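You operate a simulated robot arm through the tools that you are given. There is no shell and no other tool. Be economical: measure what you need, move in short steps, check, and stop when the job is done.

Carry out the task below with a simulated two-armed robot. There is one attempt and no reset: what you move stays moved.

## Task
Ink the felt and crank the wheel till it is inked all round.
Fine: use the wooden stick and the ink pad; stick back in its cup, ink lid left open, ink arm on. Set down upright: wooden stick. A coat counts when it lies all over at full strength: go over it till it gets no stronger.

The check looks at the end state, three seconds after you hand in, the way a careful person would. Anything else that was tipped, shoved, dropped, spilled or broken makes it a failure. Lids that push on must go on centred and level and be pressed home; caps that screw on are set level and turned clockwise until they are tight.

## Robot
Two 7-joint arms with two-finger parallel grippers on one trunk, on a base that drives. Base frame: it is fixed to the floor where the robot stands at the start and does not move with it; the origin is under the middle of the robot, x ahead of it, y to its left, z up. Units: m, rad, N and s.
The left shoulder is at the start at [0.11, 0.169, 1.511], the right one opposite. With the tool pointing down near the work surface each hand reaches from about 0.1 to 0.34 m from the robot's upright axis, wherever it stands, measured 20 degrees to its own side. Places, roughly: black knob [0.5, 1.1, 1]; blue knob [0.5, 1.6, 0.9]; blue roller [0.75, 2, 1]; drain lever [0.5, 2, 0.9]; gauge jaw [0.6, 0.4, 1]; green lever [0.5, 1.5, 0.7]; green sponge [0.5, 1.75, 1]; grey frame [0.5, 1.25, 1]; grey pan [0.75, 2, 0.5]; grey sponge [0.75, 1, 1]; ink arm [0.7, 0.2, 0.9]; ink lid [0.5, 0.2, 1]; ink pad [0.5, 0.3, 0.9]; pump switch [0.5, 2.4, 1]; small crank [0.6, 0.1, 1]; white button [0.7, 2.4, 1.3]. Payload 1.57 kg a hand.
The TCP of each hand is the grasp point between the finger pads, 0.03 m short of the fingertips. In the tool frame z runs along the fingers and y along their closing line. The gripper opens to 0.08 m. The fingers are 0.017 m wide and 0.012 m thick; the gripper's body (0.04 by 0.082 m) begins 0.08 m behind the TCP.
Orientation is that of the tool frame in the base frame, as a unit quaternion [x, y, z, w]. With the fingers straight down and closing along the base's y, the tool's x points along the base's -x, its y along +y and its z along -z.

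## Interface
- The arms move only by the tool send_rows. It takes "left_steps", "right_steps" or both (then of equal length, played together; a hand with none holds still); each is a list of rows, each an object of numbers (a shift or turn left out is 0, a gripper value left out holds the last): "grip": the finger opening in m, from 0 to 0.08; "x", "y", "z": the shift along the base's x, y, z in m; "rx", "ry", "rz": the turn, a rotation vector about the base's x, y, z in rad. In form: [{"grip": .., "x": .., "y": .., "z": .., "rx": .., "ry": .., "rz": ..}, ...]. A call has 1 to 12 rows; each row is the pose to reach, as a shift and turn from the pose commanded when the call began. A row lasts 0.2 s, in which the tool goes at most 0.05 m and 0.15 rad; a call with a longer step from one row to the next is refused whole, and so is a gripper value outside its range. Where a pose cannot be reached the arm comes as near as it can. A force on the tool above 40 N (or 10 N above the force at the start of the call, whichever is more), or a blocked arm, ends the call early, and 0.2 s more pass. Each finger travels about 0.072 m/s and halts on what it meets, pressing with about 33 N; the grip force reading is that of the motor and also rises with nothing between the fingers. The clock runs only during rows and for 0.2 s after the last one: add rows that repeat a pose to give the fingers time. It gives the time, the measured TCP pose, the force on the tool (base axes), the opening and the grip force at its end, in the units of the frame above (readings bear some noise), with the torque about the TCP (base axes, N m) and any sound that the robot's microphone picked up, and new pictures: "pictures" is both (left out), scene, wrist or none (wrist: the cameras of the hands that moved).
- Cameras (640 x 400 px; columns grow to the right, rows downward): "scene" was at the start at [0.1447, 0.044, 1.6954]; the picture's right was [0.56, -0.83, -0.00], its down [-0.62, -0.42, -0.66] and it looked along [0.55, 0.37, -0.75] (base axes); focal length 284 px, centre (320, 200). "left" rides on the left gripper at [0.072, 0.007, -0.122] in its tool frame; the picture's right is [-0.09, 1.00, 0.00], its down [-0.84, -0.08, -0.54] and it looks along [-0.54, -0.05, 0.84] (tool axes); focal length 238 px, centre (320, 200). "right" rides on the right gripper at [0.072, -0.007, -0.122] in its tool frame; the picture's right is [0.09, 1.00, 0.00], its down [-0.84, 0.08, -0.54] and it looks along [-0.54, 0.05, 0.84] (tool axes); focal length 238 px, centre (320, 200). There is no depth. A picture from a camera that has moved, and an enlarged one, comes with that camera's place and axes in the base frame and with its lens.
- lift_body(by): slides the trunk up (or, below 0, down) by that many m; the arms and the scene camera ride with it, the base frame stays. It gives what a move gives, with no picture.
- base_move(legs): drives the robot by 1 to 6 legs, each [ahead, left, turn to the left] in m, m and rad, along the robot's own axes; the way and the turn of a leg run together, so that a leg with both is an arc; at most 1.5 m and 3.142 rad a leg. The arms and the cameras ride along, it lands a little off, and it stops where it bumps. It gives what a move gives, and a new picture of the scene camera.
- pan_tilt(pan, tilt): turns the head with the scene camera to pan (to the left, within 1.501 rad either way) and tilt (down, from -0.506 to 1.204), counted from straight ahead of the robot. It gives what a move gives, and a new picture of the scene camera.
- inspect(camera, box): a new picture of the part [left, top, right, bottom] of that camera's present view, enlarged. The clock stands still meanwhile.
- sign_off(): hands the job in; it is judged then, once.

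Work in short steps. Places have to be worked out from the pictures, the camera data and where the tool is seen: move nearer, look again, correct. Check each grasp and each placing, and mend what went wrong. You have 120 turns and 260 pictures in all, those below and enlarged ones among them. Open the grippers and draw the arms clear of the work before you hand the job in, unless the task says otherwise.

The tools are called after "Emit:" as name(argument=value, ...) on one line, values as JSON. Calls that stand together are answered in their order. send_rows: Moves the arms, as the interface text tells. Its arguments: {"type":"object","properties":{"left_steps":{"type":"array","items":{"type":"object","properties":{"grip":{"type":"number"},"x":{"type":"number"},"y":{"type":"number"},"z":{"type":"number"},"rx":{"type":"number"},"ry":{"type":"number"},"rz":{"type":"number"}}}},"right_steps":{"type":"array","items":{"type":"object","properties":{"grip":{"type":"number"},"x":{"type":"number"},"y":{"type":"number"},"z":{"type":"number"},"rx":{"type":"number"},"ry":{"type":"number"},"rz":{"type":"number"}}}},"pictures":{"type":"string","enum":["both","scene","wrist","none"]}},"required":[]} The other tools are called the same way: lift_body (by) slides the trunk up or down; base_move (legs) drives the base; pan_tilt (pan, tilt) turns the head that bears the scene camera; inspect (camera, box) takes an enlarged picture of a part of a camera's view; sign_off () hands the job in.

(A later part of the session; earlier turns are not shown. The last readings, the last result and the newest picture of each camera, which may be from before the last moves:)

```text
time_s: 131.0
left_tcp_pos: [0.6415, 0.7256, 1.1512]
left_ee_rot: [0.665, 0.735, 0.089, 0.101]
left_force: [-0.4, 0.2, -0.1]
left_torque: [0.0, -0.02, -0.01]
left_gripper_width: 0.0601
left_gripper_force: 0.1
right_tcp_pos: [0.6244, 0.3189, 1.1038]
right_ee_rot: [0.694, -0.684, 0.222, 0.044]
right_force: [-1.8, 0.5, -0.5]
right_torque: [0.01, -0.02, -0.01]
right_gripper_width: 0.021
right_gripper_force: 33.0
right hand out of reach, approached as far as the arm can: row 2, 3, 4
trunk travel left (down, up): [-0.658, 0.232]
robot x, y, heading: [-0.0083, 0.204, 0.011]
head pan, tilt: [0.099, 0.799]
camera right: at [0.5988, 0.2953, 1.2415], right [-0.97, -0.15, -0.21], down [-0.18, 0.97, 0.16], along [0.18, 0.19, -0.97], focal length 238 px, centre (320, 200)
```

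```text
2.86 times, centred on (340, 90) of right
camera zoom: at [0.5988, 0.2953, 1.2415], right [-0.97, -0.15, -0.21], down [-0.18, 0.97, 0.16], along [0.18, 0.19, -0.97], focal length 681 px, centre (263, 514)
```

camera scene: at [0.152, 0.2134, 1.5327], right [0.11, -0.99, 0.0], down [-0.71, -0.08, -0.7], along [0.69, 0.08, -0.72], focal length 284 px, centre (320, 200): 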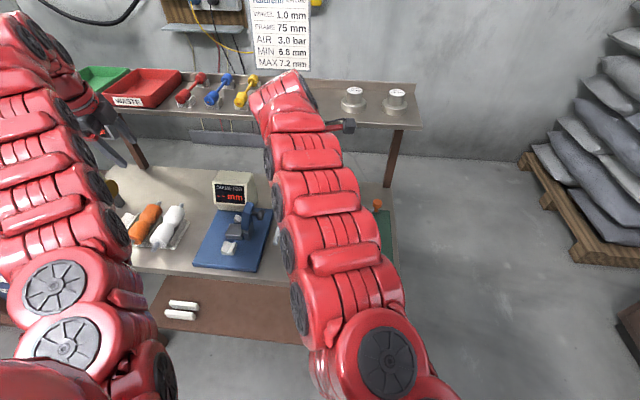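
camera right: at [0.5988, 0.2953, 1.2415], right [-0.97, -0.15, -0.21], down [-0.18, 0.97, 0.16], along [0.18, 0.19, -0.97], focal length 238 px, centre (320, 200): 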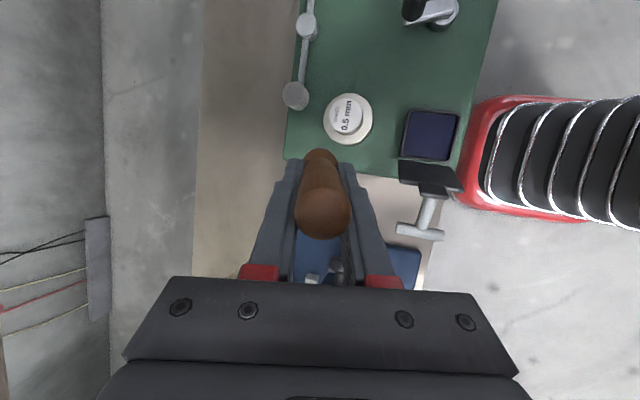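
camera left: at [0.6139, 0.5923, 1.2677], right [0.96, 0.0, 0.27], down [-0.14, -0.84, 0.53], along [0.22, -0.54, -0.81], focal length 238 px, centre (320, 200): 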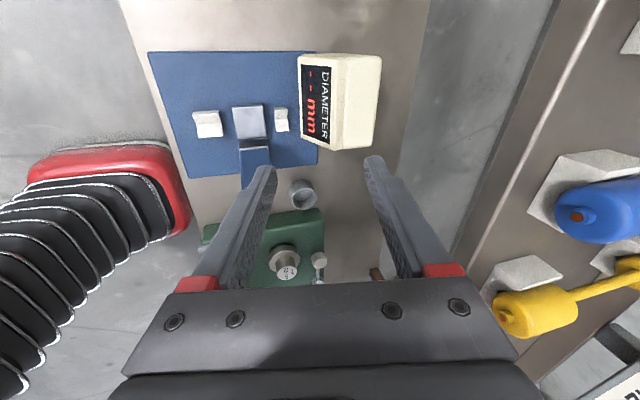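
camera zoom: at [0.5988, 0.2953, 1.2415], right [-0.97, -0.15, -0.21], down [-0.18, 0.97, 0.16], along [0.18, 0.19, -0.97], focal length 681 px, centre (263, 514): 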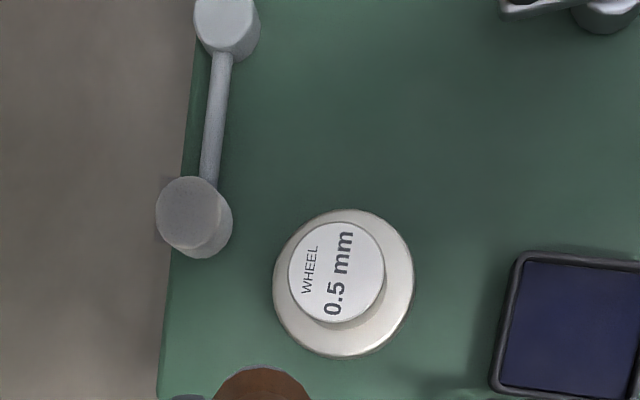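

The felt has turned mid-grey, so the ink is building up; another coat is needed. Return the arm to the felt pose and shift the base back to the pad.

Emit:
send_rows(right_steps=[{"x": 0.02, "y": -0.028}, {"x": 0.04, "y": -0.056}, {"x": 0.06, "y": -0.082}], pictures="none")

Emit:
base_move(legs=[[-0.161, 0, 0], [0, 0.026, 0]])

Emit:
inspect(camera="right", box=[230, 60, 430, 260])

```text
time_s: 131.8
left_tcp_pos: [0.6438, 0.7259, 1.1514]
left_ee_rot: [0.663, 0.736, 0.09, 0.098]
left_force: [0.8, -0.8, -0.2]
left_torque: [-0.04, 0.03, -0.02]
left_gripper_width: 0.06
left_gripper_force: 0.1
right_tcp_pos: [0.6865, 0.2369, 1.0995]
right_ee_rot: [0.695, -0.683, 0.22, 0.043]
right_force: [0.0, 0.0, -0.8]
right_torque: [0.02, 0.02, -0.02]
right_gripper_width: 0.0205
right_gripper_force: 33.2
trunk travel left (down, up): [-0.658, 0.232]
robot x, y, heading: [-0.007, 0.2002, 0.02]
head pan, tilt: [0.099, 0.799]
```

```text
time_s: 133.7
left_tcp_pos: [0.4809, 0.7507, 1.1518]
left_ee_rot: [0.663, 0.737, 0.089, 0.097]
left_force: [-0.5, -0.2, 0.2]
left_torque: [0.04, 0.0, 0.0]
left_gripper_width: 0.0599
left_gripper_force: 0.1
right_tcp_pos: [0.5261, 0.2614, 1.0988]
right_ee_rot: [0.697, -0.682, 0.219, 0.042]
right_force: [-0.9, -0.6, 0.0]
right_torque: [0.01, -0.02, -0.01]
right_gripper_width: 0.021
right_gripper_force: 32.8
trunk travel left (down, up): [-0.658, 0.232]
robot x, y, heading: [-0.1722, 0.2282, 0.02]
head pan, tilt: [0.099, 0.799]
camera scene: at [-0.0068, 0.234, 1.5326], right [0.12, -0.99, 0.0], down [-0.71, -0.08, -0.7], along [0.69, 0.08, -0.72], focal length 284 px, centre (320, 200)
```

scene: 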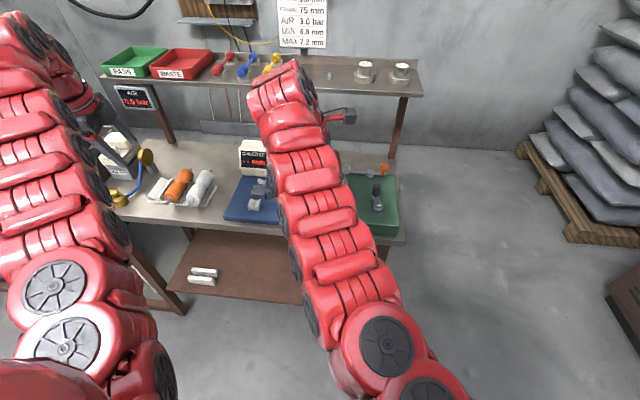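

```text
2.00 times, centred on (330, 160) of right
camera zoom: at [0.5009, 0.2375, 1.2371], right [-0.97, -0.15, -0.2], down [-0.19, 0.97, 0.17], along [0.17, 0.2, -0.96], focal length 477 px, centre (300, 280)
```

zoom: 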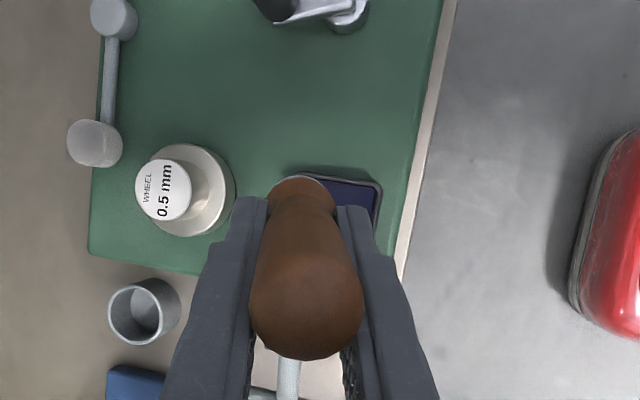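

Aligned over the pad. Dip with rubbing, drive back to the felt, dab it, and lift.

Emit:
send_rows(right_steps=[{"z": -0.04}, {"z": -0.078}, {"z": -0.091}, {"z": -0.097}, {"z": -0.101}, {"z": -0.101, "x": 0.004}, {"z": -0.101, "x": -0.004}, {"z": -0.101, "y": -0.004}, {"z": -0.101, "y": 0.003}, {"z": -0.101}, {"z": -0.06}, {"z": -0.015}], pictures="none")

Emit:
base_move(legs=[[0, -0.026, 0], [0.161, 0, 0]])

Emit:
send_rows(right_steps=[{"z": -0.04}, {"z": -0.06}, {"z": -0.067}, {"z": -0.072}, {"z": -0.074}, {"z": -0.074, "x": 0.004}, {"z": -0.074, "x": -0.004}, {"z": -0.074, "y": 0.005}, {"z": -0.074, "y": -0.005}, {"z": -0.074}, {"z": -0.04}, {"z": 0.01}], pictures="none")

Emit:
base_move(legs=[[-0.161, 0, 0], [0, 0.026, 0]])

Emit:
inspect(camera="right", box=[230, 60, 430, 260])

```text
time_s: 136.3
left_tcp_pos: [0.4791, 0.7521, 1.152]
left_ee_rot: [0.662, 0.737, 0.091, 0.099]
left_force: [-0.1, -1.0, 0.4]
left_torque: [-0.02, -0.01, -0.03]
left_gripper_width: 0.06
left_gripper_force: 0.1
right_tcp_pos: [0.522, 0.2626, 1.0842]
right_ee_rot: [0.697, -0.681, 0.22, 0.045]
right_force: [0.8, -0.3, -0.6]
right_torque: [-0.01, 0.0, -0.03]
right_gripper_width: 0.0208
right_gripper_force: 32.9
trunk travel left (down, up): [-0.658, 0.232]
robot x, y, heading: [-0.1715, 0.2258, 0.016]
head pan, tilt: [0.099, 0.799]
```

```text
time_s: 138.1
left_tcp_pos: [0.6416, 0.7276, 1.1514]
left_ee_rot: [0.663, 0.737, 0.089, 0.099]
left_force: [-0.5, 0.5, 0.1]
left_torque: [-0.05, 0.02, 0.02]
left_gripper_width: 0.06
left_gripper_force: 0.0
right_tcp_pos: [0.6829, 0.2396, 1.0847]
right_ee_rot: [0.696, -0.682, 0.221, 0.043]
right_force: [-0.6, -0.3, -0.6]
right_torque: [-0.01, -0.04, -0.01]
right_gripper_width: 0.0209
right_gripper_force: 33.1
trunk travel left (down, up): [-0.658, 0.232]
robot x, y, heading: [-0.0114, 0.2004, 0.016]
head pan, tilt: [0.099, 0.799]
camera scene: at [0.1526, 0.2134, 1.5328], right [0.11, -0.99, 0.0], down [-0.71, -0.08, -0.7], along [0.69, 0.08, -0.72], focal length 284 px, centre (320, 200)
```

scene: 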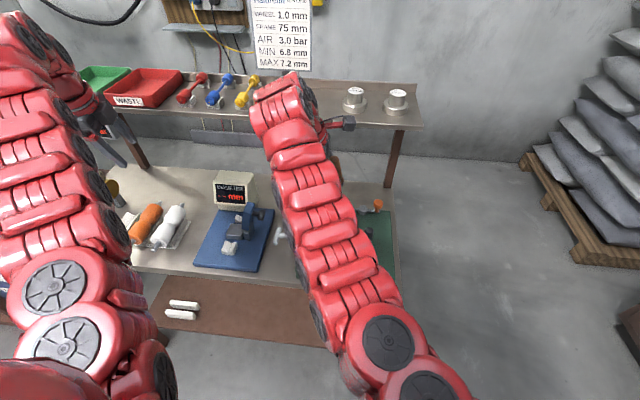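

```text
time_s: 140.7
left_tcp_pos: [0.6409, 0.7264, 1.1512]
left_ee_rot: [0.663, 0.737, 0.091, 0.099]
left_force: [-0.4, 0.8, -0.3]
left_torque: [0.02, 0.01, 0.03]
left_gripper_width: 0.06
left_gripper_force: 0.1
right_tcp_pos: [0.6824, 0.2382, 1.0977]
right_ee_rot: [0.696, -0.682, 0.219, 0.044]
right_force: [0.0, -0.6, -1.3]
right_torque: [-0.01, -0.04, 0.02]
right_gripper_width: 0.0209
right_gripper_force: 32.6
trunk travel left (down, up): [-0.658, 0.232]
robot x, y, heading: [-0.0069, 0.2033, 0.01]
head pan, tilt: [0.099, 0.799]
```

```text
time_s: 142.6
left_tcp_pos: [0.4832, 0.7465, 1.1517]
left_ee_rot: [0.664, 0.736, 0.089, 0.098]
left_force: [0.3, 0.0, 0.1]
left_torque: [0.05, 0.0, 0.02]
left_gripper_width: 0.0598
left_gripper_force: 0.1
right_tcp_pos: [0.5236, 0.257, 1.0944]
right_ee_rot: [0.695, -0.684, 0.219, 0.043]
right_force: [-0.6, -0.7, 0.0]
right_torque: [-0.02, 0.03, 0.01]
right_gripper_width: 0.0206
right_gripper_force: 32.6
trunk travel left (down, up): [-0.658, 0.232]
robot x, y, heading: [-0.1669, 0.2272, 0.014]
head pan, tilt: [0.099, 0.799]
camera scene: at [-0.0076, 0.233, 1.5326], right [0.11, -0.99, 0.0], down [-0.71, -0.08, -0.7], along [0.69, 0.08, -0.72], focal length 284 px, centre (320, 200)
```

scene: 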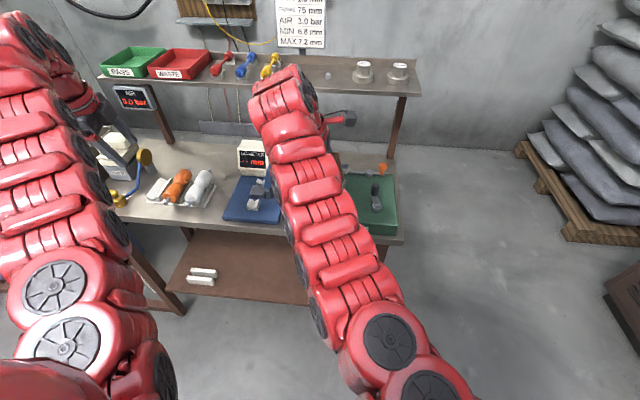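

```text
2.00 times, centred on (330, 160) of right
camera zoom: at [0.4978, 0.2341, 1.2331], right [-0.97, -0.15, -0.2], down [-0.18, 0.97, 0.17], along [0.17, 0.2, -0.96], focal length 477 px, centre (300, 280)
```

zoom: 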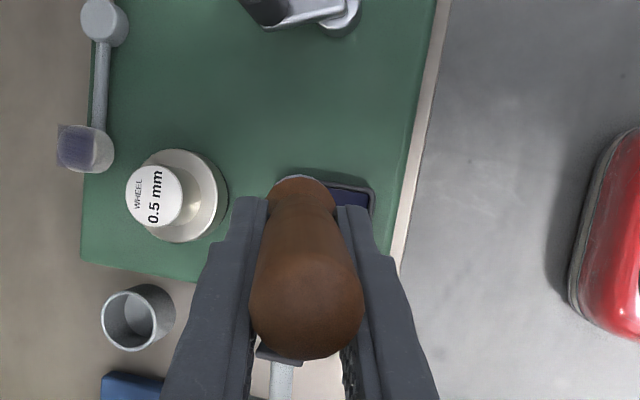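

Now the felt top shows purple ink. Zoom on it and do a further dip-and-dab cycle.

Emit:
inspect(camera="right", box=[235, 110, 285, 150])

Emit:
send_rows(right_steps=[{"z": -0.04, "y": 0.004}, {"z": -0.075, "y": 0.004}, {"z": -0.087, "y": 0.004}, {"z": -0.093, "y": 0.004}, {"z": -0.097, "y": 0.004}, {"z": -0.097, "x": 0.004, "y": 0.004}, {"z": -0.097, "x": -0.004, "y": 0.004}, {"z": -0.097}, {"z": -0.097, "y": 0.006}, {"z": -0.097, "y": 0.004}, {"z": -0.055, "y": 0.004}, {"z": -0.01, "y": 0.004}], pictures="none")

Emit:
base_move(legs=[[0, -0.024, 0], [0.161, 0, 0]])

Emit:
send_rows(right_steps=[{"z": -0.04}, {"z": -0.06}, {"z": -0.067}, {"z": -0.072}, {"z": -0.074}, {"z": -0.074, "x": 0.006}, {"z": -0.074, "x": -0.005}, {"z": -0.074, "y": 0.006}, {"z": -0.074, "y": -0.006}, {"z": -0.074}, {"z": -0.04}, {"z": 0.01}], pictures="none")

Emit:
base_move(legs=[[-0.161, 0, 0], [0, 0.026, 0]])

Emit:
inspect(camera="right", box=[230, 90, 330, 170])

```text
10.00 times, centred on (260, 130) of right
camera zoom: at [0.4978, 0.2341, 1.2331], right [-0.97, -0.15, -0.2], down [-0.18, 0.97, 0.17], along [0.17, 0.2, -0.96], focal length 2384 px, centre (920, 900)
```

zoom: 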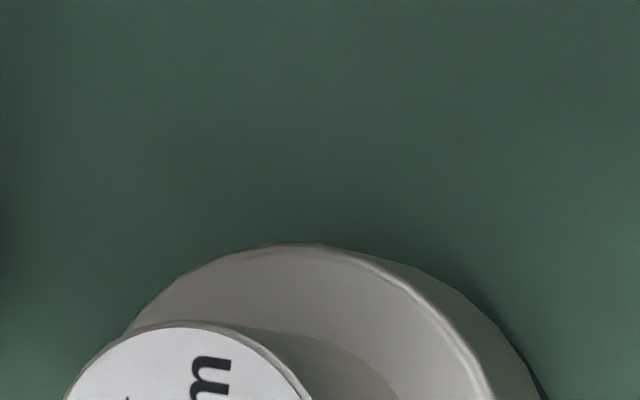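

```text
time_s: 145.2
left_tcp_pos: [0.4807, 0.7492, 1.1522]
left_ee_rot: [0.665, 0.735, 0.09, 0.099]
left_force: [0.1, -0.4, 0.0]
left_torque: [0.01, -0.02, 0.0]
left_gripper_width: 0.0597
left_gripper_force: 0.1
right_tcp_pos: [0.5215, 0.2635, 1.0859]
right_ee_rot: [0.695, -0.684, 0.22, 0.044]
right_force: [-0.4, 0.6, -0.7]
right_torque: [0.01, 0.02, 0.0]
right_gripper_width: 0.0207
right_gripper_force: 33.1
trunk travel left (down, up): [-0.658, 0.232]
robot x, y, heading: [-0.1686, 0.225, 0.017]
head pan, tilt: [0.099, 0.799]
```

```text
time_s: 147.0
left_tcp_pos: [0.6436, 0.7257, 1.15]
left_ee_rot: [0.665, 0.735, 0.089, 0.101]
left_force: [-0.4, 0.9, 0.0]
left_torque: [0.01, 0.01, 0.0]
left_gripper_width: 0.0599
left_gripper_force: 0.2
right_tcp_pos: [0.6842, 0.2389, 1.0866]
right_ee_rot: [0.694, -0.684, 0.22, 0.045]
right_force: [0.8, 0.0, -0.2]
right_torque: [-0.01, 0.0, 0.01]
right_gripper_width: 0.0208
right_gripper_force: 33.3
trunk travel left (down, up): [-0.658, 0.232]
robot x, y, heading: [-0.0067, 0.2024, 0.01]
head pan, tilt: [0.099, 0.799]
camera scene: at [0.1517, 0.2139, 1.5328], right [0.11, -0.99, 0.0], down [-0.71, -0.08, -0.7], along [0.69, 0.08, -0.72], focal length 284 px, centre (320, 200)
```

scene: 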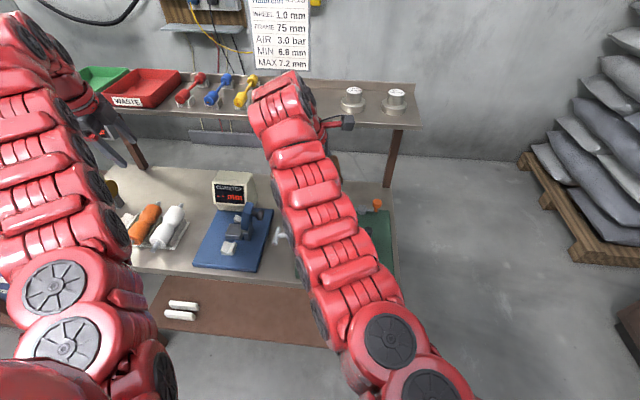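

```text
time_s: 149.6
left_tcp_pos: [0.6434, 0.7257, 1.1524]
left_ee_rot: [0.665, 0.735, 0.088, 0.1]
left_force: [-0.9, -0.6, 0.2]
left_torque: [0.0, 0.0, 0.01]
left_gripper_width: 0.0601
left_gripper_force: 0.0
right_tcp_pos: [0.6801, 0.2404, 1.0969]
right_ee_rot: [0.694, -0.684, 0.22, 0.044]
right_force: [-0.5, 0.3, -0.4]
right_torque: [0.01, -0.04, 0.0]
right_gripper_width: 0.0208
right_gripper_force: 32.9
trunk travel left (down, up): [-0.658, 0.232]
robot x, y, heading: [-0.0068, 0.2043, 0.01]
head pan, tilt: [0.099, 0.799]
```

```text
time_s: 151.4
left_tcp_pos: [0.4839, 0.7475, 1.151]
left_ee_rot: [0.666, 0.734, 0.089, 0.097]
left_force: [0.2, -0.1, 0.7]
left_torque: [0.0, 0.05, 0.0]
left_gripper_width: 0.0602
left_gripper_force: 0.2
right_tcp_pos: [0.523, 0.2607, 1.0954]
right_ee_rot: [0.695, -0.684, 0.219, 0.043]
right_force: [0.6, -0.4, -0.2]
right_torque: [-0.02, -0.02, -0.01]
right_gripper_width: 0.0208
right_gripper_force: 33.0
trunk travel left (down, up): [-0.658, 0.232]
robot x, y, heading: [-0.1667, 0.2262, 0.012]
head pan, tilt: [0.099, 0.799]
camera scene: at [-0.0072, 0.2342, 1.5326], right [0.11, -0.99, 0.0], down [-0.71, -0.08, -0.7], along [0.69, 0.08, -0.72], focal length 284 px, centre (320, 200)
```

scene: 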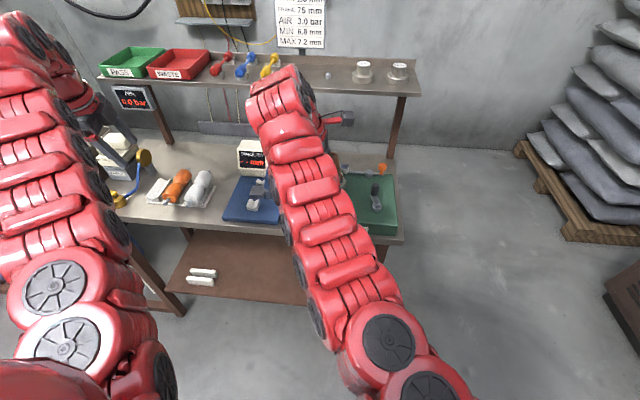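

```text
5.00 times, centred on (280, 130) of right
camera zoom: at [0.4963, 0.2376, 1.2329], right [-0.97, -0.14, -0.2], down [-0.18, 0.97, 0.16], along [0.17, 0.2, -0.96], focal length 1192 px, centre (520, 550)
```

zoom: 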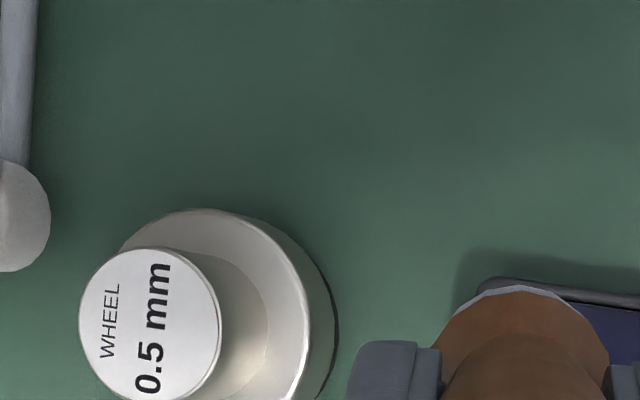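

Inspect the felt at the right place in the view.

Emit:
inspect(camera="right", box=[180, 105, 260, 160])

```text
7.27 times, centred on (220, 132) of right
camera zoom: at [0.4963, 0.2376, 1.2329], right [-0.97, -0.14, -0.2], down [-0.18, 0.97, 0.16], along [0.17, 0.2, -0.96], focal length 1734 px, centre (1047, 691)
```

zoom: 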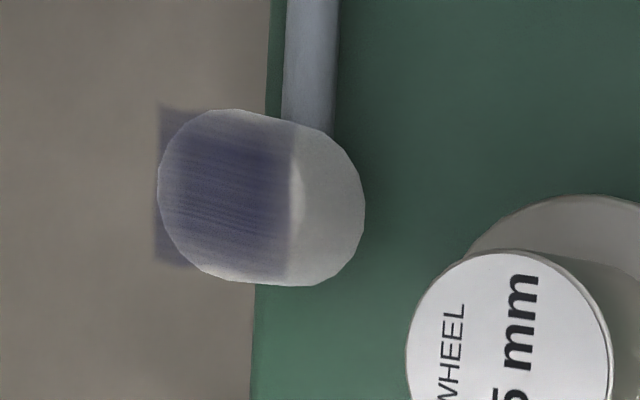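

Coverage is good; strengthen it. Two more dip-and-dab cycles in one go.

Emit:
send_rows(right_steps=[{"z": -0.04}, {"z": -0.076}, {"z": -0.088}, {"z": -0.094}, {"z": -0.098}, {"z": -0.098, "x": 0.004}, {"z": -0.098, "x": -0.004}, {"z": -0.098, "y": -0.003}, {"z": -0.098, "y": 0.003}, {"z": -0.098}, {"z": -0.055}, {"z": -0.01}], pictures="none")

Emit:
base_move(legs=[[0, -0.025, 0], [0.161, 0, 0]])

Emit:
send_rows(right_steps=[{"z": -0.04}, {"z": -0.06}, {"z": -0.067}, {"z": -0.072}, {"z": -0.074}, {"z": -0.074, "x": 0.005}, {"z": -0.074, "x": -0.006}, {"z": -0.074, "y": 0.005}, {"z": -0.074, "y": -0.005}, {"z": -0.074}, {"z": -0.04}, {"z": 0.01}], pictures="none")

Emit:
base_move(legs=[[-0.161, 0, 0], [0, 0.026, 0]])

Emit:
send_rows(right_steps=[{"z": -0.04}, {"z": -0.076}, {"z": -0.088}, {"z": -0.094}, {"z": -0.098}, {"z": -0.098, "x": 0.004}, {"z": -0.098, "x": -0.004}, {"z": -0.098, "y": -0.003}, {"z": -0.098, "y": 0.003}, {"z": -0.098}, {"z": -0.055}, {"z": -0.01}], pictures="none")

Emit:
inspect(camera="right", box=[180, 105, 260, 160])

```text
time_s: 154.0
left_tcp_pos: [0.482, 0.7485, 1.1514]
left_ee_rot: [0.665, 0.735, 0.089, 0.1]
left_force: [1.0, -0.4, -0.6]
left_torque: [0.01, -0.02, 0.0]
left_gripper_width: 0.0602
left_gripper_force: 0.0
right_tcp_pos: [0.5201, 0.2642, 1.085]
right_ee_rot: [0.694, -0.684, 0.22, 0.045]
right_force: [0.6, 0.3, 0.1]
right_torque: [0.0, -0.04, 0.04]
right_gripper_width: 0.0209
right_gripper_force: 32.8
trunk travel left (down, up): [-0.658, 0.232]
robot x, y, heading: [-0.1694, 0.228, 0.013]
head pan, tilt: [0.099, 0.799]
```

```text
time_s: 155.9
left_tcp_pos: [0.6418, 0.7256, 1.1505]
left_ee_rot: [0.665, 0.735, 0.089, 0.1]
left_force: [0.1, 0.2, 1.1]
left_torque: [0.01, 0.02, -0.01]
left_gripper_width: 0.0601
left_gripper_force: 0.0
right_tcp_pos: [0.6819, 0.2403, 1.0841]
right_ee_rot: [0.693, -0.685, 0.22, 0.045]
right_force: [0.8, -0.2, -0.7]
right_torque: [-0.01, -0.02, 0.01]
right_gripper_width: 0.0207
right_gripper_force: 33.0
trunk travel left (down, up): [-0.658, 0.232]
robot x, y, heading: [-0.007, 0.2019, 0.008]
head pan, tilt: [0.099, 0.799]
camera scene: at [0.1513, 0.2142, 1.5328], right [0.11, -0.99, 0.0], down [-0.71, -0.08, -0.7], along [0.69, 0.08, -0.72], focal length 284 px, centre (320, 200)
```

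scene: 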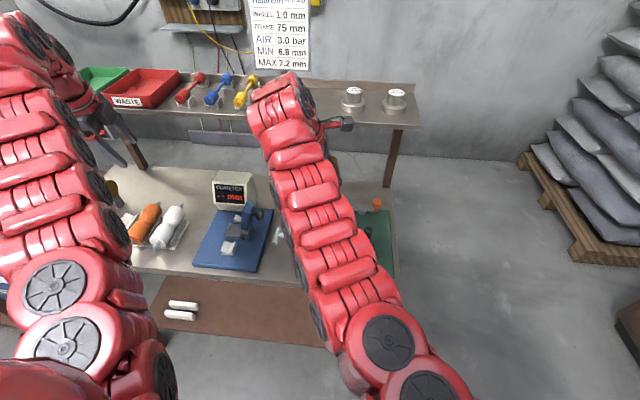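

```text
time_s: 158.5
left_tcp_pos: [0.6423, 0.7252, 1.1517]
left_ee_rot: [0.665, 0.735, 0.088, 0.1]
left_force: [-0.2, 0.2, -0.3]
left_torque: [-0.05, -0.01, 0.01]
left_gripper_width: 0.0602
left_gripper_force: 0.0
right_tcp_pos: [0.6813, 0.2425, 1.0977]
right_ee_rot: [0.693, -0.685, 0.22, 0.043]
right_force: [-1.1, -0.3, -0.1]
right_torque: [0.01, 0.03, 0.01]
right_gripper_width: 0.0208
right_gripper_force: 33.5
trunk travel left (down, up): [-0.658, 0.232]
robot x, y, heading: [-0.0112, 0.2011, 0.011]
head pan, tilt: [0.099, 0.799]
```

```text
time_s: 160.3
left_tcp_pos: [0.4816, 0.7485, 1.1512]
left_ee_rot: [0.665, 0.735, 0.09, 0.098]
left_force: [0.6, -0.6, 0.3]
left_torque: [0.01, 0.0, 0.03]
left_gripper_width: 0.0601
left_gripper_force: 0.1
right_tcp_pos: [0.522, 0.2663, 1.0949]
right_ee_rot: [0.694, -0.684, 0.219, 0.043]
right_force: [0.6, -1.0, 0.2]
right_torque: [0.02, 0.0, 0.0]
right_gripper_width: 0.021
right_gripper_force: 33.5
trunk travel left (down, up): [-0.658, 0.232]
robot x, y, heading: [-0.1683, 0.2271, 0.018]
head pan, tilt: [0.099, 0.799]
camera scene: at [-0.0081, 0.2352, 1.5326], right [0.11, -0.99, 0.0], down [-0.71, -0.08, -0.7], along [0.69, 0.08, -0.72], focal length 284 px, centre (320, 200)
```

scene: 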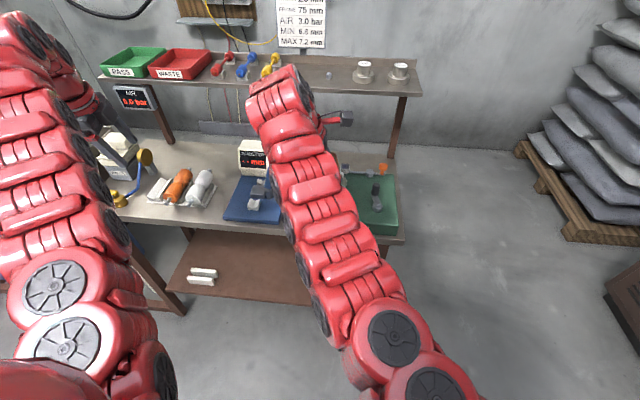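

```text
time_s: 162.9
left_tcp_pos: [0.4807, 0.7494, 1.1517]
left_ee_rot: [0.665, 0.735, 0.088, 0.099]
left_force: [0.3, 0.5, -0.3]
left_torque: [-0.04, 0.0, 0.02]
left_gripper_width: 0.0601
left_gripper_force: 0.0
right_tcp_pos: [0.5227, 0.2665, 1.0848]
right_ee_rot: [0.694, -0.684, 0.219, 0.045]
right_force: [-0.8, -0.1, -0.7]
right_torque: [0.01, 0.01, 0.0]
right_gripper_width: 0.0209
right_gripper_force: 33.2
trunk travel left (down, up): [-0.658, 0.232]
robot x, y, heading: [-0.1679, 0.2312, 0.007]
head pan, tilt: [0.099, 0.799]
```

```text
7.27 times, centred on (220, 132) of right
camera zoom: at [0.4965, 0.2433, 1.2214], right [-0.97, -0.15, -0.2], down [-0.18, 0.97, 0.16], along [0.17, 0.19, -0.97], focal length 1734 px, centre (1047, 691)
```

zoom: 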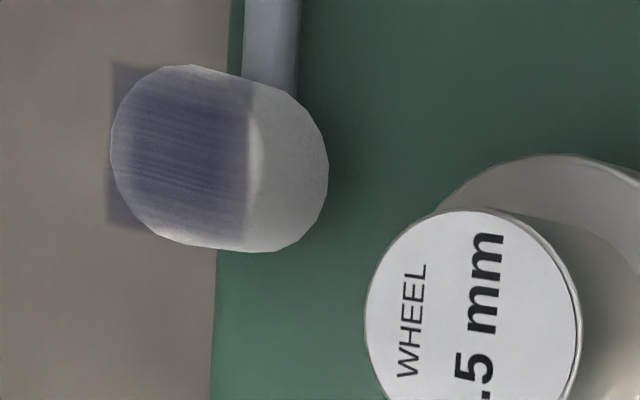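

The coat no longer gets noticeably stronger. Apply the fresh dip once more, spread a little wider, then carry the stick over its cup.

Emit:
base_move(legs=[[0, -0.029, 0], [0.161, 0, 0]])

Emit:
send_rows(right_steps=[{"z": -0.04}, {"z": -0.06}, {"z": -0.067}, {"z": -0.072}, {"z": -0.074}, {"z": -0.074, "x": 0.007}, {"z": -0.074, "x": 0.006, "y": -0.006}, {"z": -0.074, "x": -0.004, "y": -0.006}, {"z": -0.074, "x": 0.0, "y": 0.006}, {"z": -0.074}, {"z": -0.04}, {"z": 0.01}], pictures="none")

Emit:
base_move(legs=[[-0.016, 0.128, 0]])

Emit:
send_rows(right_steps=[{"ry": 0.08}, {"ry": 0.15, "x": 0.008}], pictures="wrist")

Emit:
pan_tilt(pan=0.45, tilt=0.7)

```text
time_s: 164.8
left_tcp_pos: [0.6422, 0.7199, 1.1512]
left_ee_rot: [0.666, 0.734, 0.089, 0.1]
left_force: [0.2, -0.5, 1.0]
left_torque: [-0.01, 0.03, -0.01]
left_gripper_width: 0.0599
left_gripper_force: 0.1
right_tcp_pos: [0.681, 0.2366, 1.0843]
right_ee_rot: [0.693, -0.685, 0.22, 0.045]
right_force: [-0.3, -0.8, -0.8]
right_torque: [-0.02, 0.0, -0.02]
right_gripper_width: 0.0209
right_gripper_force: 33.1
trunk travel left (down, up): [-0.658, 0.232]
robot x, y, heading: [-0.0082, 0.2012, 0.008]
head pan, tilt: [0.099, 0.799]
camera scene: at [0.1489, 0.2103, 1.5328], right [0.11, -0.99, 0.0], down [-0.71, -0.08, -0.7], along [0.69, 0.07, -0.72], focal length 284 px, centre (320, 200)
```

scene: 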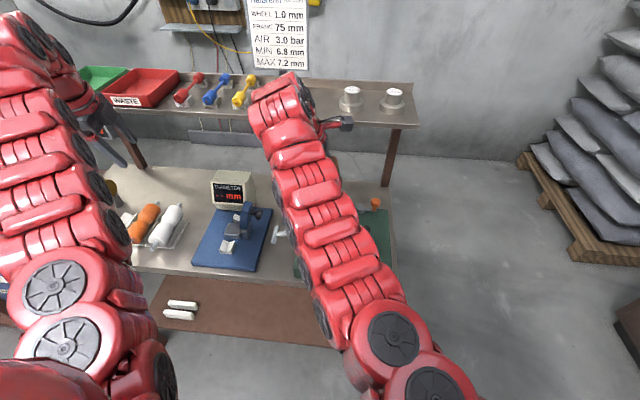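

```text
time_s: 167.3
left_tcp_pos: [0.6401, 0.7199, 1.1502]
left_ee_rot: [0.666, 0.734, 0.089, 0.1]
left_force: [-0.6, 0.1, -0.1]
left_torque: [0.02, -0.03, 0.03]
left_gripper_width: 0.0598
left_gripper_force: 0.1
right_tcp_pos: [0.6801, 0.2388, 1.0967]
right_ee_rot: [0.694, -0.684, 0.22, 0.043]
right_force: [-1.0, 0.2, -0.1]
right_torque: [-0.02, 0.01, 0.01]
right_gripper_width: 0.0205
right_gripper_force: 33.1
trunk travel left (down, up): [-0.658, 0.232]
robot x, y, heading: [-0.0126, 0.1984, 0.01]
head pan, tilt: [0.099, 0.799]
```

```text
time_s: 168.6
left_tcp_pos: [0.6239, 0.8482, 1.1515]
left_ee_rot: [0.666, 0.734, 0.089, 0.1]
left_force: [-0.2, -0.2, 0.0]
left_torque: [-0.01, 0.03, 0.0]
left_gripper_width: 0.06
left_gripper_force: 0.0
right_tcp_pos: [0.6634, 0.3659, 1.0936]
right_ee_rot: [0.693, -0.685, 0.219, 0.043]
right_force: [0.3, 0.2, 0.4]
right_torque: [0.02, 0.03, 0.01]
right_gripper_width: 0.0205
right_gripper_force: 32.8
trunk travel left (down, up): [-0.658, 0.232]
robot x, y, heading: [-0.0243, 0.3312, 0.008]
head pan, tilt: [0.099, 0.799]
camera scene: at [0.1323, 0.3376, 1.5327], right [0.11, -0.99, 0.0], down [-0.71, -0.08, -0.7], along [0.69, 0.08, -0.72], focal length 284 px, centre (320, 200)
```

scene: 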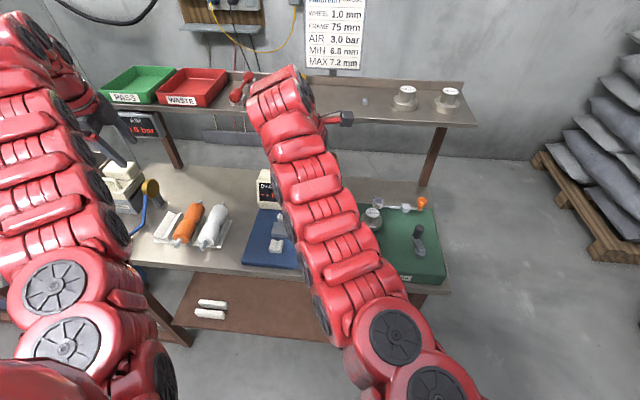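

```text
time_s: 169.2
left_tcp_pos: [0.6237, 0.8484, 1.1504]
left_ee_rot: [0.666, 0.734, 0.088, 0.099]
left_force: [-0.5, 0.1, 0.7]
left_torque: [-0.01, -0.02, -0.04]
left_gripper_width: 0.0602
left_gripper_force: 0.1
right_tcp_pos: [0.6579, 0.3592, 1.0924]
right_ee_rot: [0.701, -0.683, 0.192, 0.072]
right_force: [-1.3, 0.6, -0.4]
right_torque: [0.0, 0.02, -0.01]
right_gripper_width: 0.0207
right_gripper_force: 32.7
right hand out of reach, approached as far as the arm can: row 1, 2
trunk travel left (down, up): [-0.658, 0.232]
robot x, y, heading: [-0.0286, 0.3278, 0.007]
head pan, tilt: [0.099, 0.799]
camera right: at [0.6429, 0.3363, 1.2314], right [-0.98, -0.14, -0.13], down [-0.16, 0.97, 0.18], along [0.1, 0.19, -0.98], focal length 238 px, centre (320, 200)
```

right: 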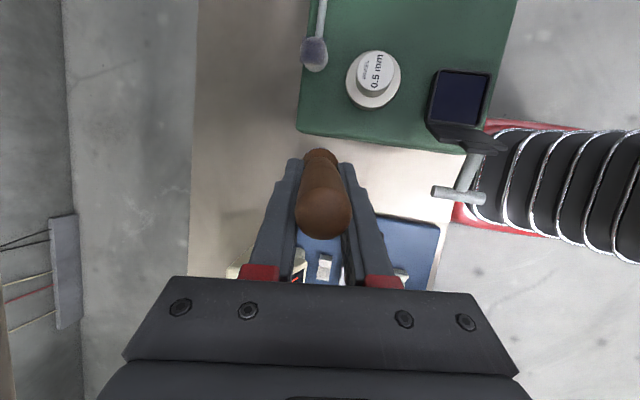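

```text
time_s: 170.1
left_tcp_pos: [0.6245, 0.849, 1.1499]
left_ee_rot: [0.666, 0.735, 0.088, 0.099]
left_force: [0.3, 0.2, -0.4]
left_torque: [0.02, -0.01, -0.03]
left_gripper_width: 0.0601
left_gripper_force: 0.0
right_tcp_pos: [0.6582, 0.3593, 1.0918]
right_ee_rot: [0.701, -0.683, 0.192, 0.073]
right_force: [0.1, -0.2, -0.6]
right_torque: [0.01, -0.02, -0.04]
right_gripper_width: 0.0207
right_gripper_force: 33.5
trunk travel left (down, up): [-0.658, 0.232]
robot x, y, heading: [-0.0284, 0.3259, 0.006]
head pan, tilt: [0.45, 0.7]
camera scene: at [0.1283, 0.3668, 1.5409], right [0.44, -0.9, 0.0], down [-0.58, -0.28, -0.76], along [0.69, 0.34, -0.64], focal length 284 px, centre (320, 200)
```

scene: 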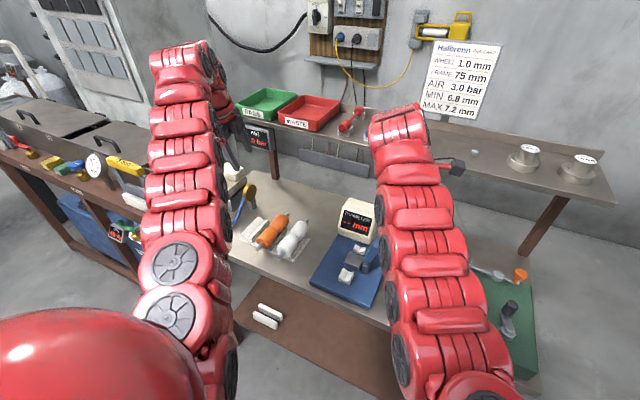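

Nudge the base (+15, +6 mm) to centre the tip over the cup, then lower the tip to the mouth of the cup and check.

Emit:
base_move(legs=[[0.015, 0.006, 0]])

Emit:
send_rows(right_steps=[{"z": -0.04}, {"z": -0.075}, {"z": -0.095}], pictures="none")

Emit:
inspect(camera="right", box=[250, 110, 390, 230])

```text
time_s: 170.8
left_tcp_pos: [0.6364, 0.8535, 1.1526]
left_ee_rot: [0.666, 0.734, 0.089, 0.099]
left_force: [-1.0, 0.1, 1.0]
left_torque: [-0.03, -0.02, -0.02]
left_gripper_width: 0.06
left_gripper_force: 0.0
right_tcp_pos: [0.6692, 0.3642, 1.0939]
right_ee_rot: [0.701, -0.683, 0.193, 0.071]
right_force: [0.1, 0.3, 0.0]
right_torque: [-0.02, -0.03, 0.01]
right_gripper_width: 0.0208
right_gripper_force: 33.5
trunk travel left (down, up): [-0.658, 0.232]
robot x, y, heading: [-0.015, 0.3389, 0.003]
head pan, tilt: [0.45, 0.7]
camera scene: at [0.1397, 0.3718, 1.5414], right [0.44, -0.9, 0.0], down [-0.58, -0.28, -0.77], along [0.69, 0.34, -0.64], focal length 284 px, centre (320, 200)
```

scene: 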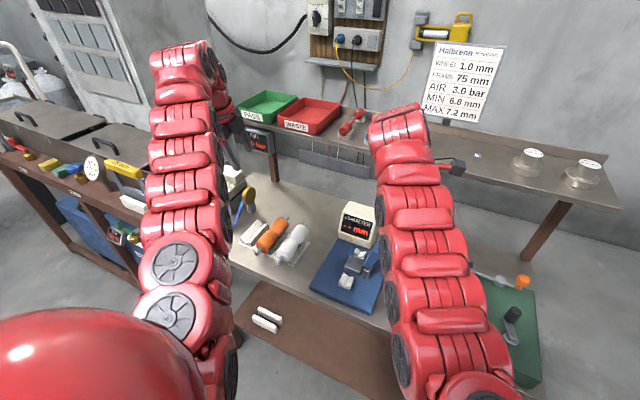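

```text
time_s: 171.6
left_tcp_pos: [0.6385, 0.8546, 1.1491]
left_ee_rot: [0.666, 0.734, 0.089, 0.099]
left_force: [0.4, 0.2, 0.7]
left_torque: [0.01, -0.04, 0.02]
left_gripper_width: 0.0601
left_gripper_force: 0.1
right_tcp_pos: [0.6723, 0.3644, 0.9951]
right_ee_rot: [0.701, -0.683, 0.192, 0.072]
right_force: [0.5, 0.9, 0.1]
right_torque: [-0.01, 0.01, -0.03]
right_gripper_width: 0.0209
right_gripper_force: 32.8
trunk travel left (down, up): [-0.658, 0.232]
robot x, y, heading: [-0.0151, 0.3331, 0.01]
head pan, tilt: [0.45, 0.7]
```

```text
3.33 times, centred on (320, 170) of right
camera zoom: at [0.6577, 0.3412, 1.1349], right [-0.98, -0.14, -0.13], down [-0.16, 0.97, 0.18], along [0.1, 0.19, -0.98], focal length 794 px, centre (320, 300)
```

zoom: 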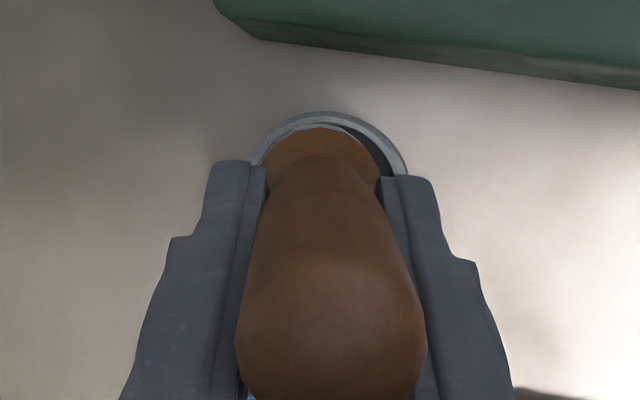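

The tip is over the cup, slightly toward its −y rim. Shift +6 mm in y, −3 mm in x, and lower to the cup floor.

Emit:
send_rows(right_steps=[{"x": -0.003, "y": 0.007}, {"x": -0.003, "y": 0.007, "z": -0.015}, {"x": -0.003, "y": 0.007, "z": -0.026}, {"x": -0.003, "y": 0.007, "z": -0.034}, {"x": -0.003, "y": 0.007, "z": -0.038}, {"x": -0.003, "y": 0.007, "z": -0.041}], pictures="none")

Emit:
inspect(camera="right", box=[250, 110, 390, 230])

```text
time_s: 173.0
left_tcp_pos: [0.6393, 0.8552, 1.1502]
left_ee_rot: [0.666, 0.734, 0.088, 0.1]
left_force: [0.7, 0.8, 0.3]
left_torque: [0.02, -0.02, 0.02]
left_gripper_width: 0.0599
left_gripper_force: 0.2
right_tcp_pos: [0.6698, 0.3713, 0.9565]
right_ee_rot: [0.701, -0.683, 0.192, 0.072]
right_force: [0.0, 0.3, -1.0]
right_torque: [0.01, -0.05, 0.01]
right_gripper_width: 0.0209
right_gripper_force: 32.9
trunk travel left (down, up): [-0.658, 0.232]
robot x, y, heading: [-0.0094, 0.3373, 0.009]
head pan, tilt: [0.45, 0.7]
```

```text
3.33 times, centred on (320, 170) of right
camera zoom: at [0.6547, 0.3486, 1.0959], right [-0.98, -0.14, -0.13], down [-0.16, 0.97, 0.18], along [0.1, 0.19, -0.98], focal length 794 px, centre (320, 300)
```

zoom: 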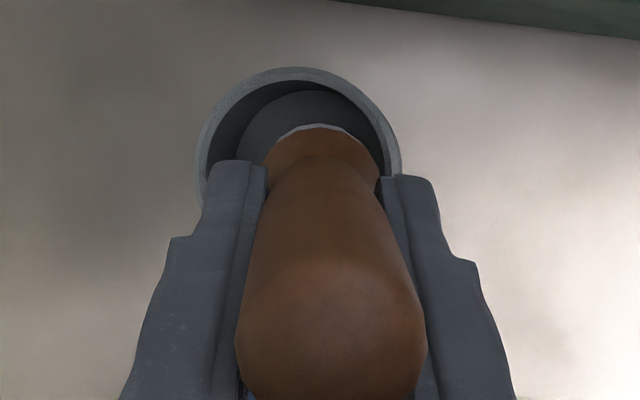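

The tip is inside the cup without contact. Lower 6 mm more, release, and withdraw straight up.

Emit:
send_rows(right_steps=[{"x": 0.004, "z": -0.003}, {"x": 0.004, "z": -0.007}, {"x": 0.004, "z": -0.007, "grip": 0.03}, {"x": 0.004, "z": -0.007, "grip": 0.045}, {"x": 0.004, "z": -0.007, "grip": 0.055}, {"x": 0.004, "z": -0.007}, {"x": 0.003, "y": 0.003, "z": 0.02}, {"x": 0.0, "y": 0.01, "z": 0.05}, {"x": -0.005, "y": 0.018, "z": 0.085}, {"x": -0.01, "y": 0.02, "z": 0.12}], pictures="wrist")

Emit:
inspect(camera="right", box=[250, 80, 390, 200])

```text
time_s: 175.2
left_tcp_pos: [0.6382, 0.855, 1.1517]
left_ee_rot: [0.666, 0.734, 0.089, 0.101]
left_force: [0.4, 0.4, 0.0]
left_torque: [-0.01, -0.02, -0.01]
left_gripper_width: 0.0601
left_gripper_force: 0.1
right_tcp_pos: [0.6606, 0.3935, 1.0798]
right_ee_rot: [0.702, -0.682, 0.193, 0.071]
right_force: [-0.5, 0.7, -0.1]
right_torque: [0.01, 0.0, 0.02]
right_gripper_width: 0.0551
right_gripper_force: 0.1
trunk travel left (down, up): [-0.658, 0.232]
robot x, y, heading: [-0.0169, 0.3302, 0.014]
head pan, tilt: [0.45, 0.7]
camera right: at [0.6453, 0.3691, 1.2176], right [-0.98, -0.14, -0.13], down [-0.16, 0.97, 0.18], along [0.1, 0.19, -0.98], focal length 238 px, centre (320, 200)
```

right: 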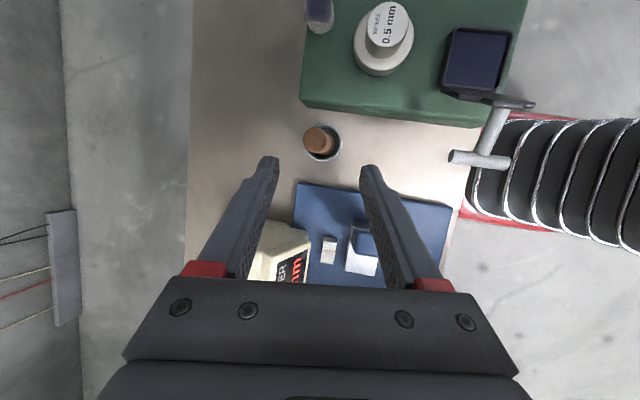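

```text
3.33 times, centred on (320, 140) of right
camera zoom: at [0.6453, 0.3691, 1.2176], right [-0.98, -0.14, -0.13], down [-0.16, 0.97, 0.18], along [0.1, 0.19, -0.98], focal length 794 px, centre (320, 400)
```

zoom: 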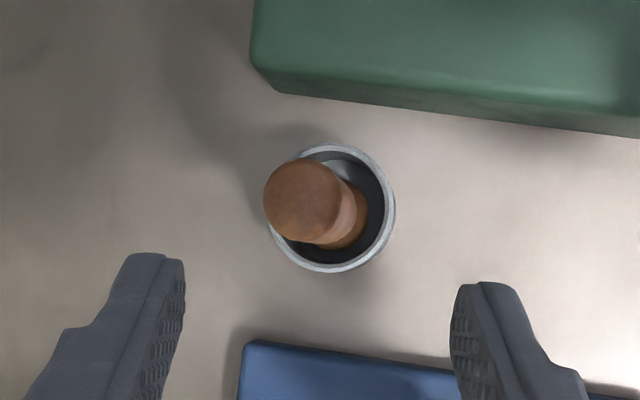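

The stick stands upright in its cup. Next the ink arm: close the fingers and drive so the right hand comes above the spot just −x of the orange handle.

Emit:
send_rows(right_steps=[{"grip": 0.0, "z": 0.02}, {"z": 0.03}], pictures="none")

Emit:
base_move(legs=[[0, -0.279, 0]])

Emit:
inspect(camera="right", box=[220, 40, 440, 220])

```text
time_s: 175.8
left_tcp_pos: [0.6398, 0.8547, 1.151]
left_ee_rot: [0.666, 0.734, 0.088, 0.1]
left_force: [0.4, -0.2, -0.6]
left_torque: [-0.02, -0.01, 0.01]
left_gripper_width: 0.0602
left_gripper_force: 0.1
right_tcp_pos: [0.6585, 0.3918, 1.1063]
right_ee_rot: [0.701, -0.683, 0.191, 0.072]
right_force: [0.1, -0.4, 0.3]
right_torque: [-0.01, -0.02, 0.0]
right_gripper_width: 0.0001
right_gripper_force: 16.2
trunk travel left (down, up): [-0.658, 0.232]
robot x, y, heading: [-0.0125, 0.3355, 0.009]
head pan, tilt: [0.45, 0.7]
```

```text
time_s: 177.8
left_tcp_pos: [0.6439, 0.5747, 1.151]
left_ee_rot: [0.667, 0.733, 0.088, 0.1]
left_force: [-0.2, 0.3, 0.0]
left_torque: [-0.01, 0.03, -0.02]
left_gripper_width: 0.0599
left_gripper_force: 0.1
right_tcp_pos: [0.6616, 0.1122, 1.1053]
right_ee_rot: [0.699, -0.685, 0.191, 0.073]
right_force: [-1.4, -0.9, 0.6]
right_torque: [0.01, 0.0, -0.01]
right_gripper_width: 0.0
right_gripper_force: 21.1
trunk travel left (down, up): [-0.658, 0.232]
robot x, y, heading: [-0.0133, 0.0541, 0.003]
head pan, tilt: [0.45, 0.7]
camera scene: at [0.1446, 0.0956, 1.5409], right [0.44, -0.9, 0.0], down [-0.58, -0.28, -0.76], along [0.69, 0.33, -0.64], focal length 284 px, centre (320, 200)
```

scene: 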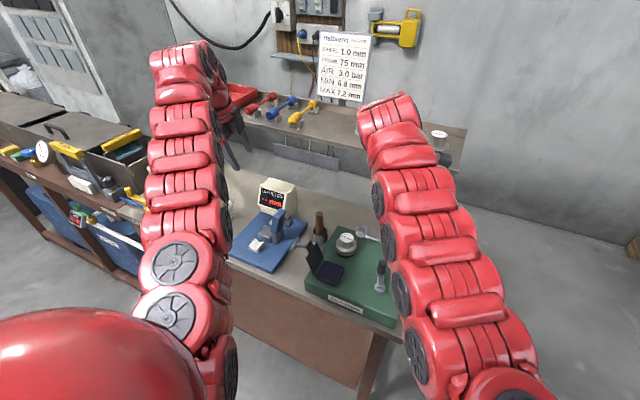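

```text
2.22 times, centred on (330, 130) of right
camera zoom: at [0.6458, 0.0881, 1.2453], right [-0.98, -0.14, -0.13], down [-0.16, 0.97, 0.18], along [0.1, 0.19, -0.98], focal length 530 px, centre (298, 356)
```

zoom: 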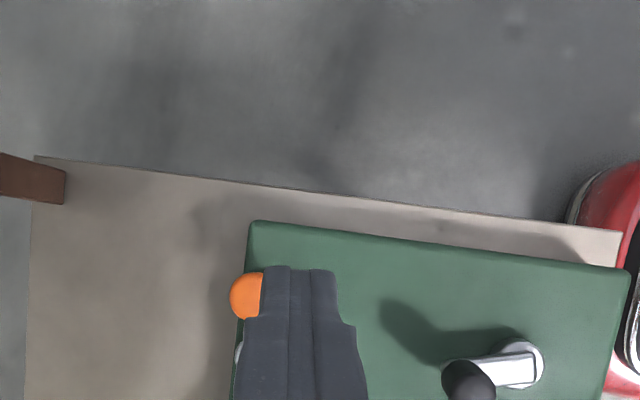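

Orange knob at (0.704, 0.116). Lower the closed fingers beside it and push in +x.

Emit:
send_rows(right_steps=[{"z": -0.045, "y": 0.006}, {"z": -0.09, "y": 0.006}, {"z": -0.125, "y": 0.006}, {"z": -0.13, "y": 0.006, "x": 0.01}, {"z": -0.13, "y": 0.006, "x": 0.016}, {"z": -0.13, "y": 0.006, "x": 0.022}, {"z": -0.13, "y": 0.006, "x": 0.028}, {"z": -0.13, "y": 0.006, "x": 0.034}], pictures="wrist")

Emit:
inspect(camera="scene", box=[320, 200, 420, 300])

```text
time_s: 179.6
left_tcp_pos: [0.6432, 0.5732, 1.1521]
left_ee_rot: [0.668, 0.732, 0.088, 0.099]
left_force: [0.7, 0.4, -0.5]
left_torque: [0.01, -0.01, 0.02]
left_gripper_width: 0.0599
left_gripper_force: 0.0
right_tcp_pos: [0.6712, 0.1171, 0.9785]
right_ee_rot: [0.699, -0.685, 0.191, 0.073]
right_force: [-0.9, 0.3, 0.1]
right_torque: [0.0, -0.03, -0.06]
right_gripper_width: 0.0002
right_gripper_force: 21.2
right hand out of reach, approached as far as the arm can: row 5, 6, 7, 8
trunk travel left (down, up): [-0.658, 0.232]
robot x, y, heading: [-0.0133, 0.0581, 0.007]
head pan, tilt: [0.45, 0.7]
camera right: at [0.6572, 0.0931, 1.117], right [-0.98, -0.14, -0.13], down [-0.16, 0.97, 0.18], along [0.1, 0.19, -0.98], focal length 238 px, centre (320, 200)
```

right: 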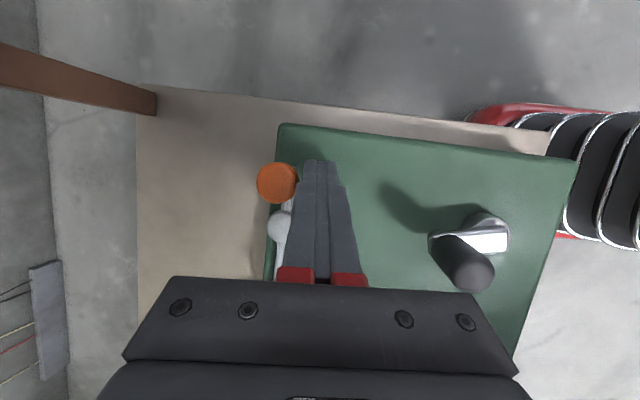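

```text
4.00 times, centred on (370, 250) of scene
camera zoom: at [0.1445, 0.0953, 1.5409], right [0.44, -0.9, 0.0], down [-0.58, -0.28, -0.76], along [0.69, 0.33, -0.64], focal length 1135 px, centre (120, 0)
```

zoom: 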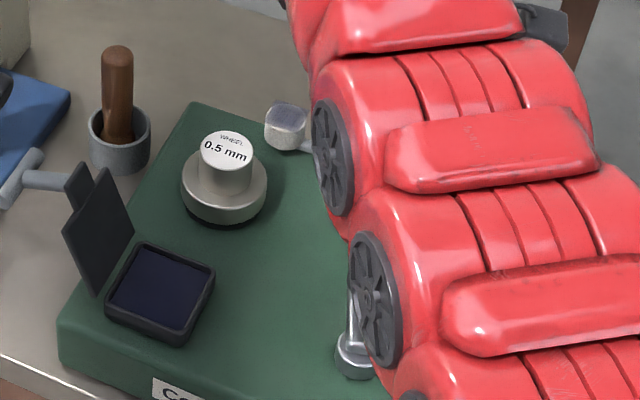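

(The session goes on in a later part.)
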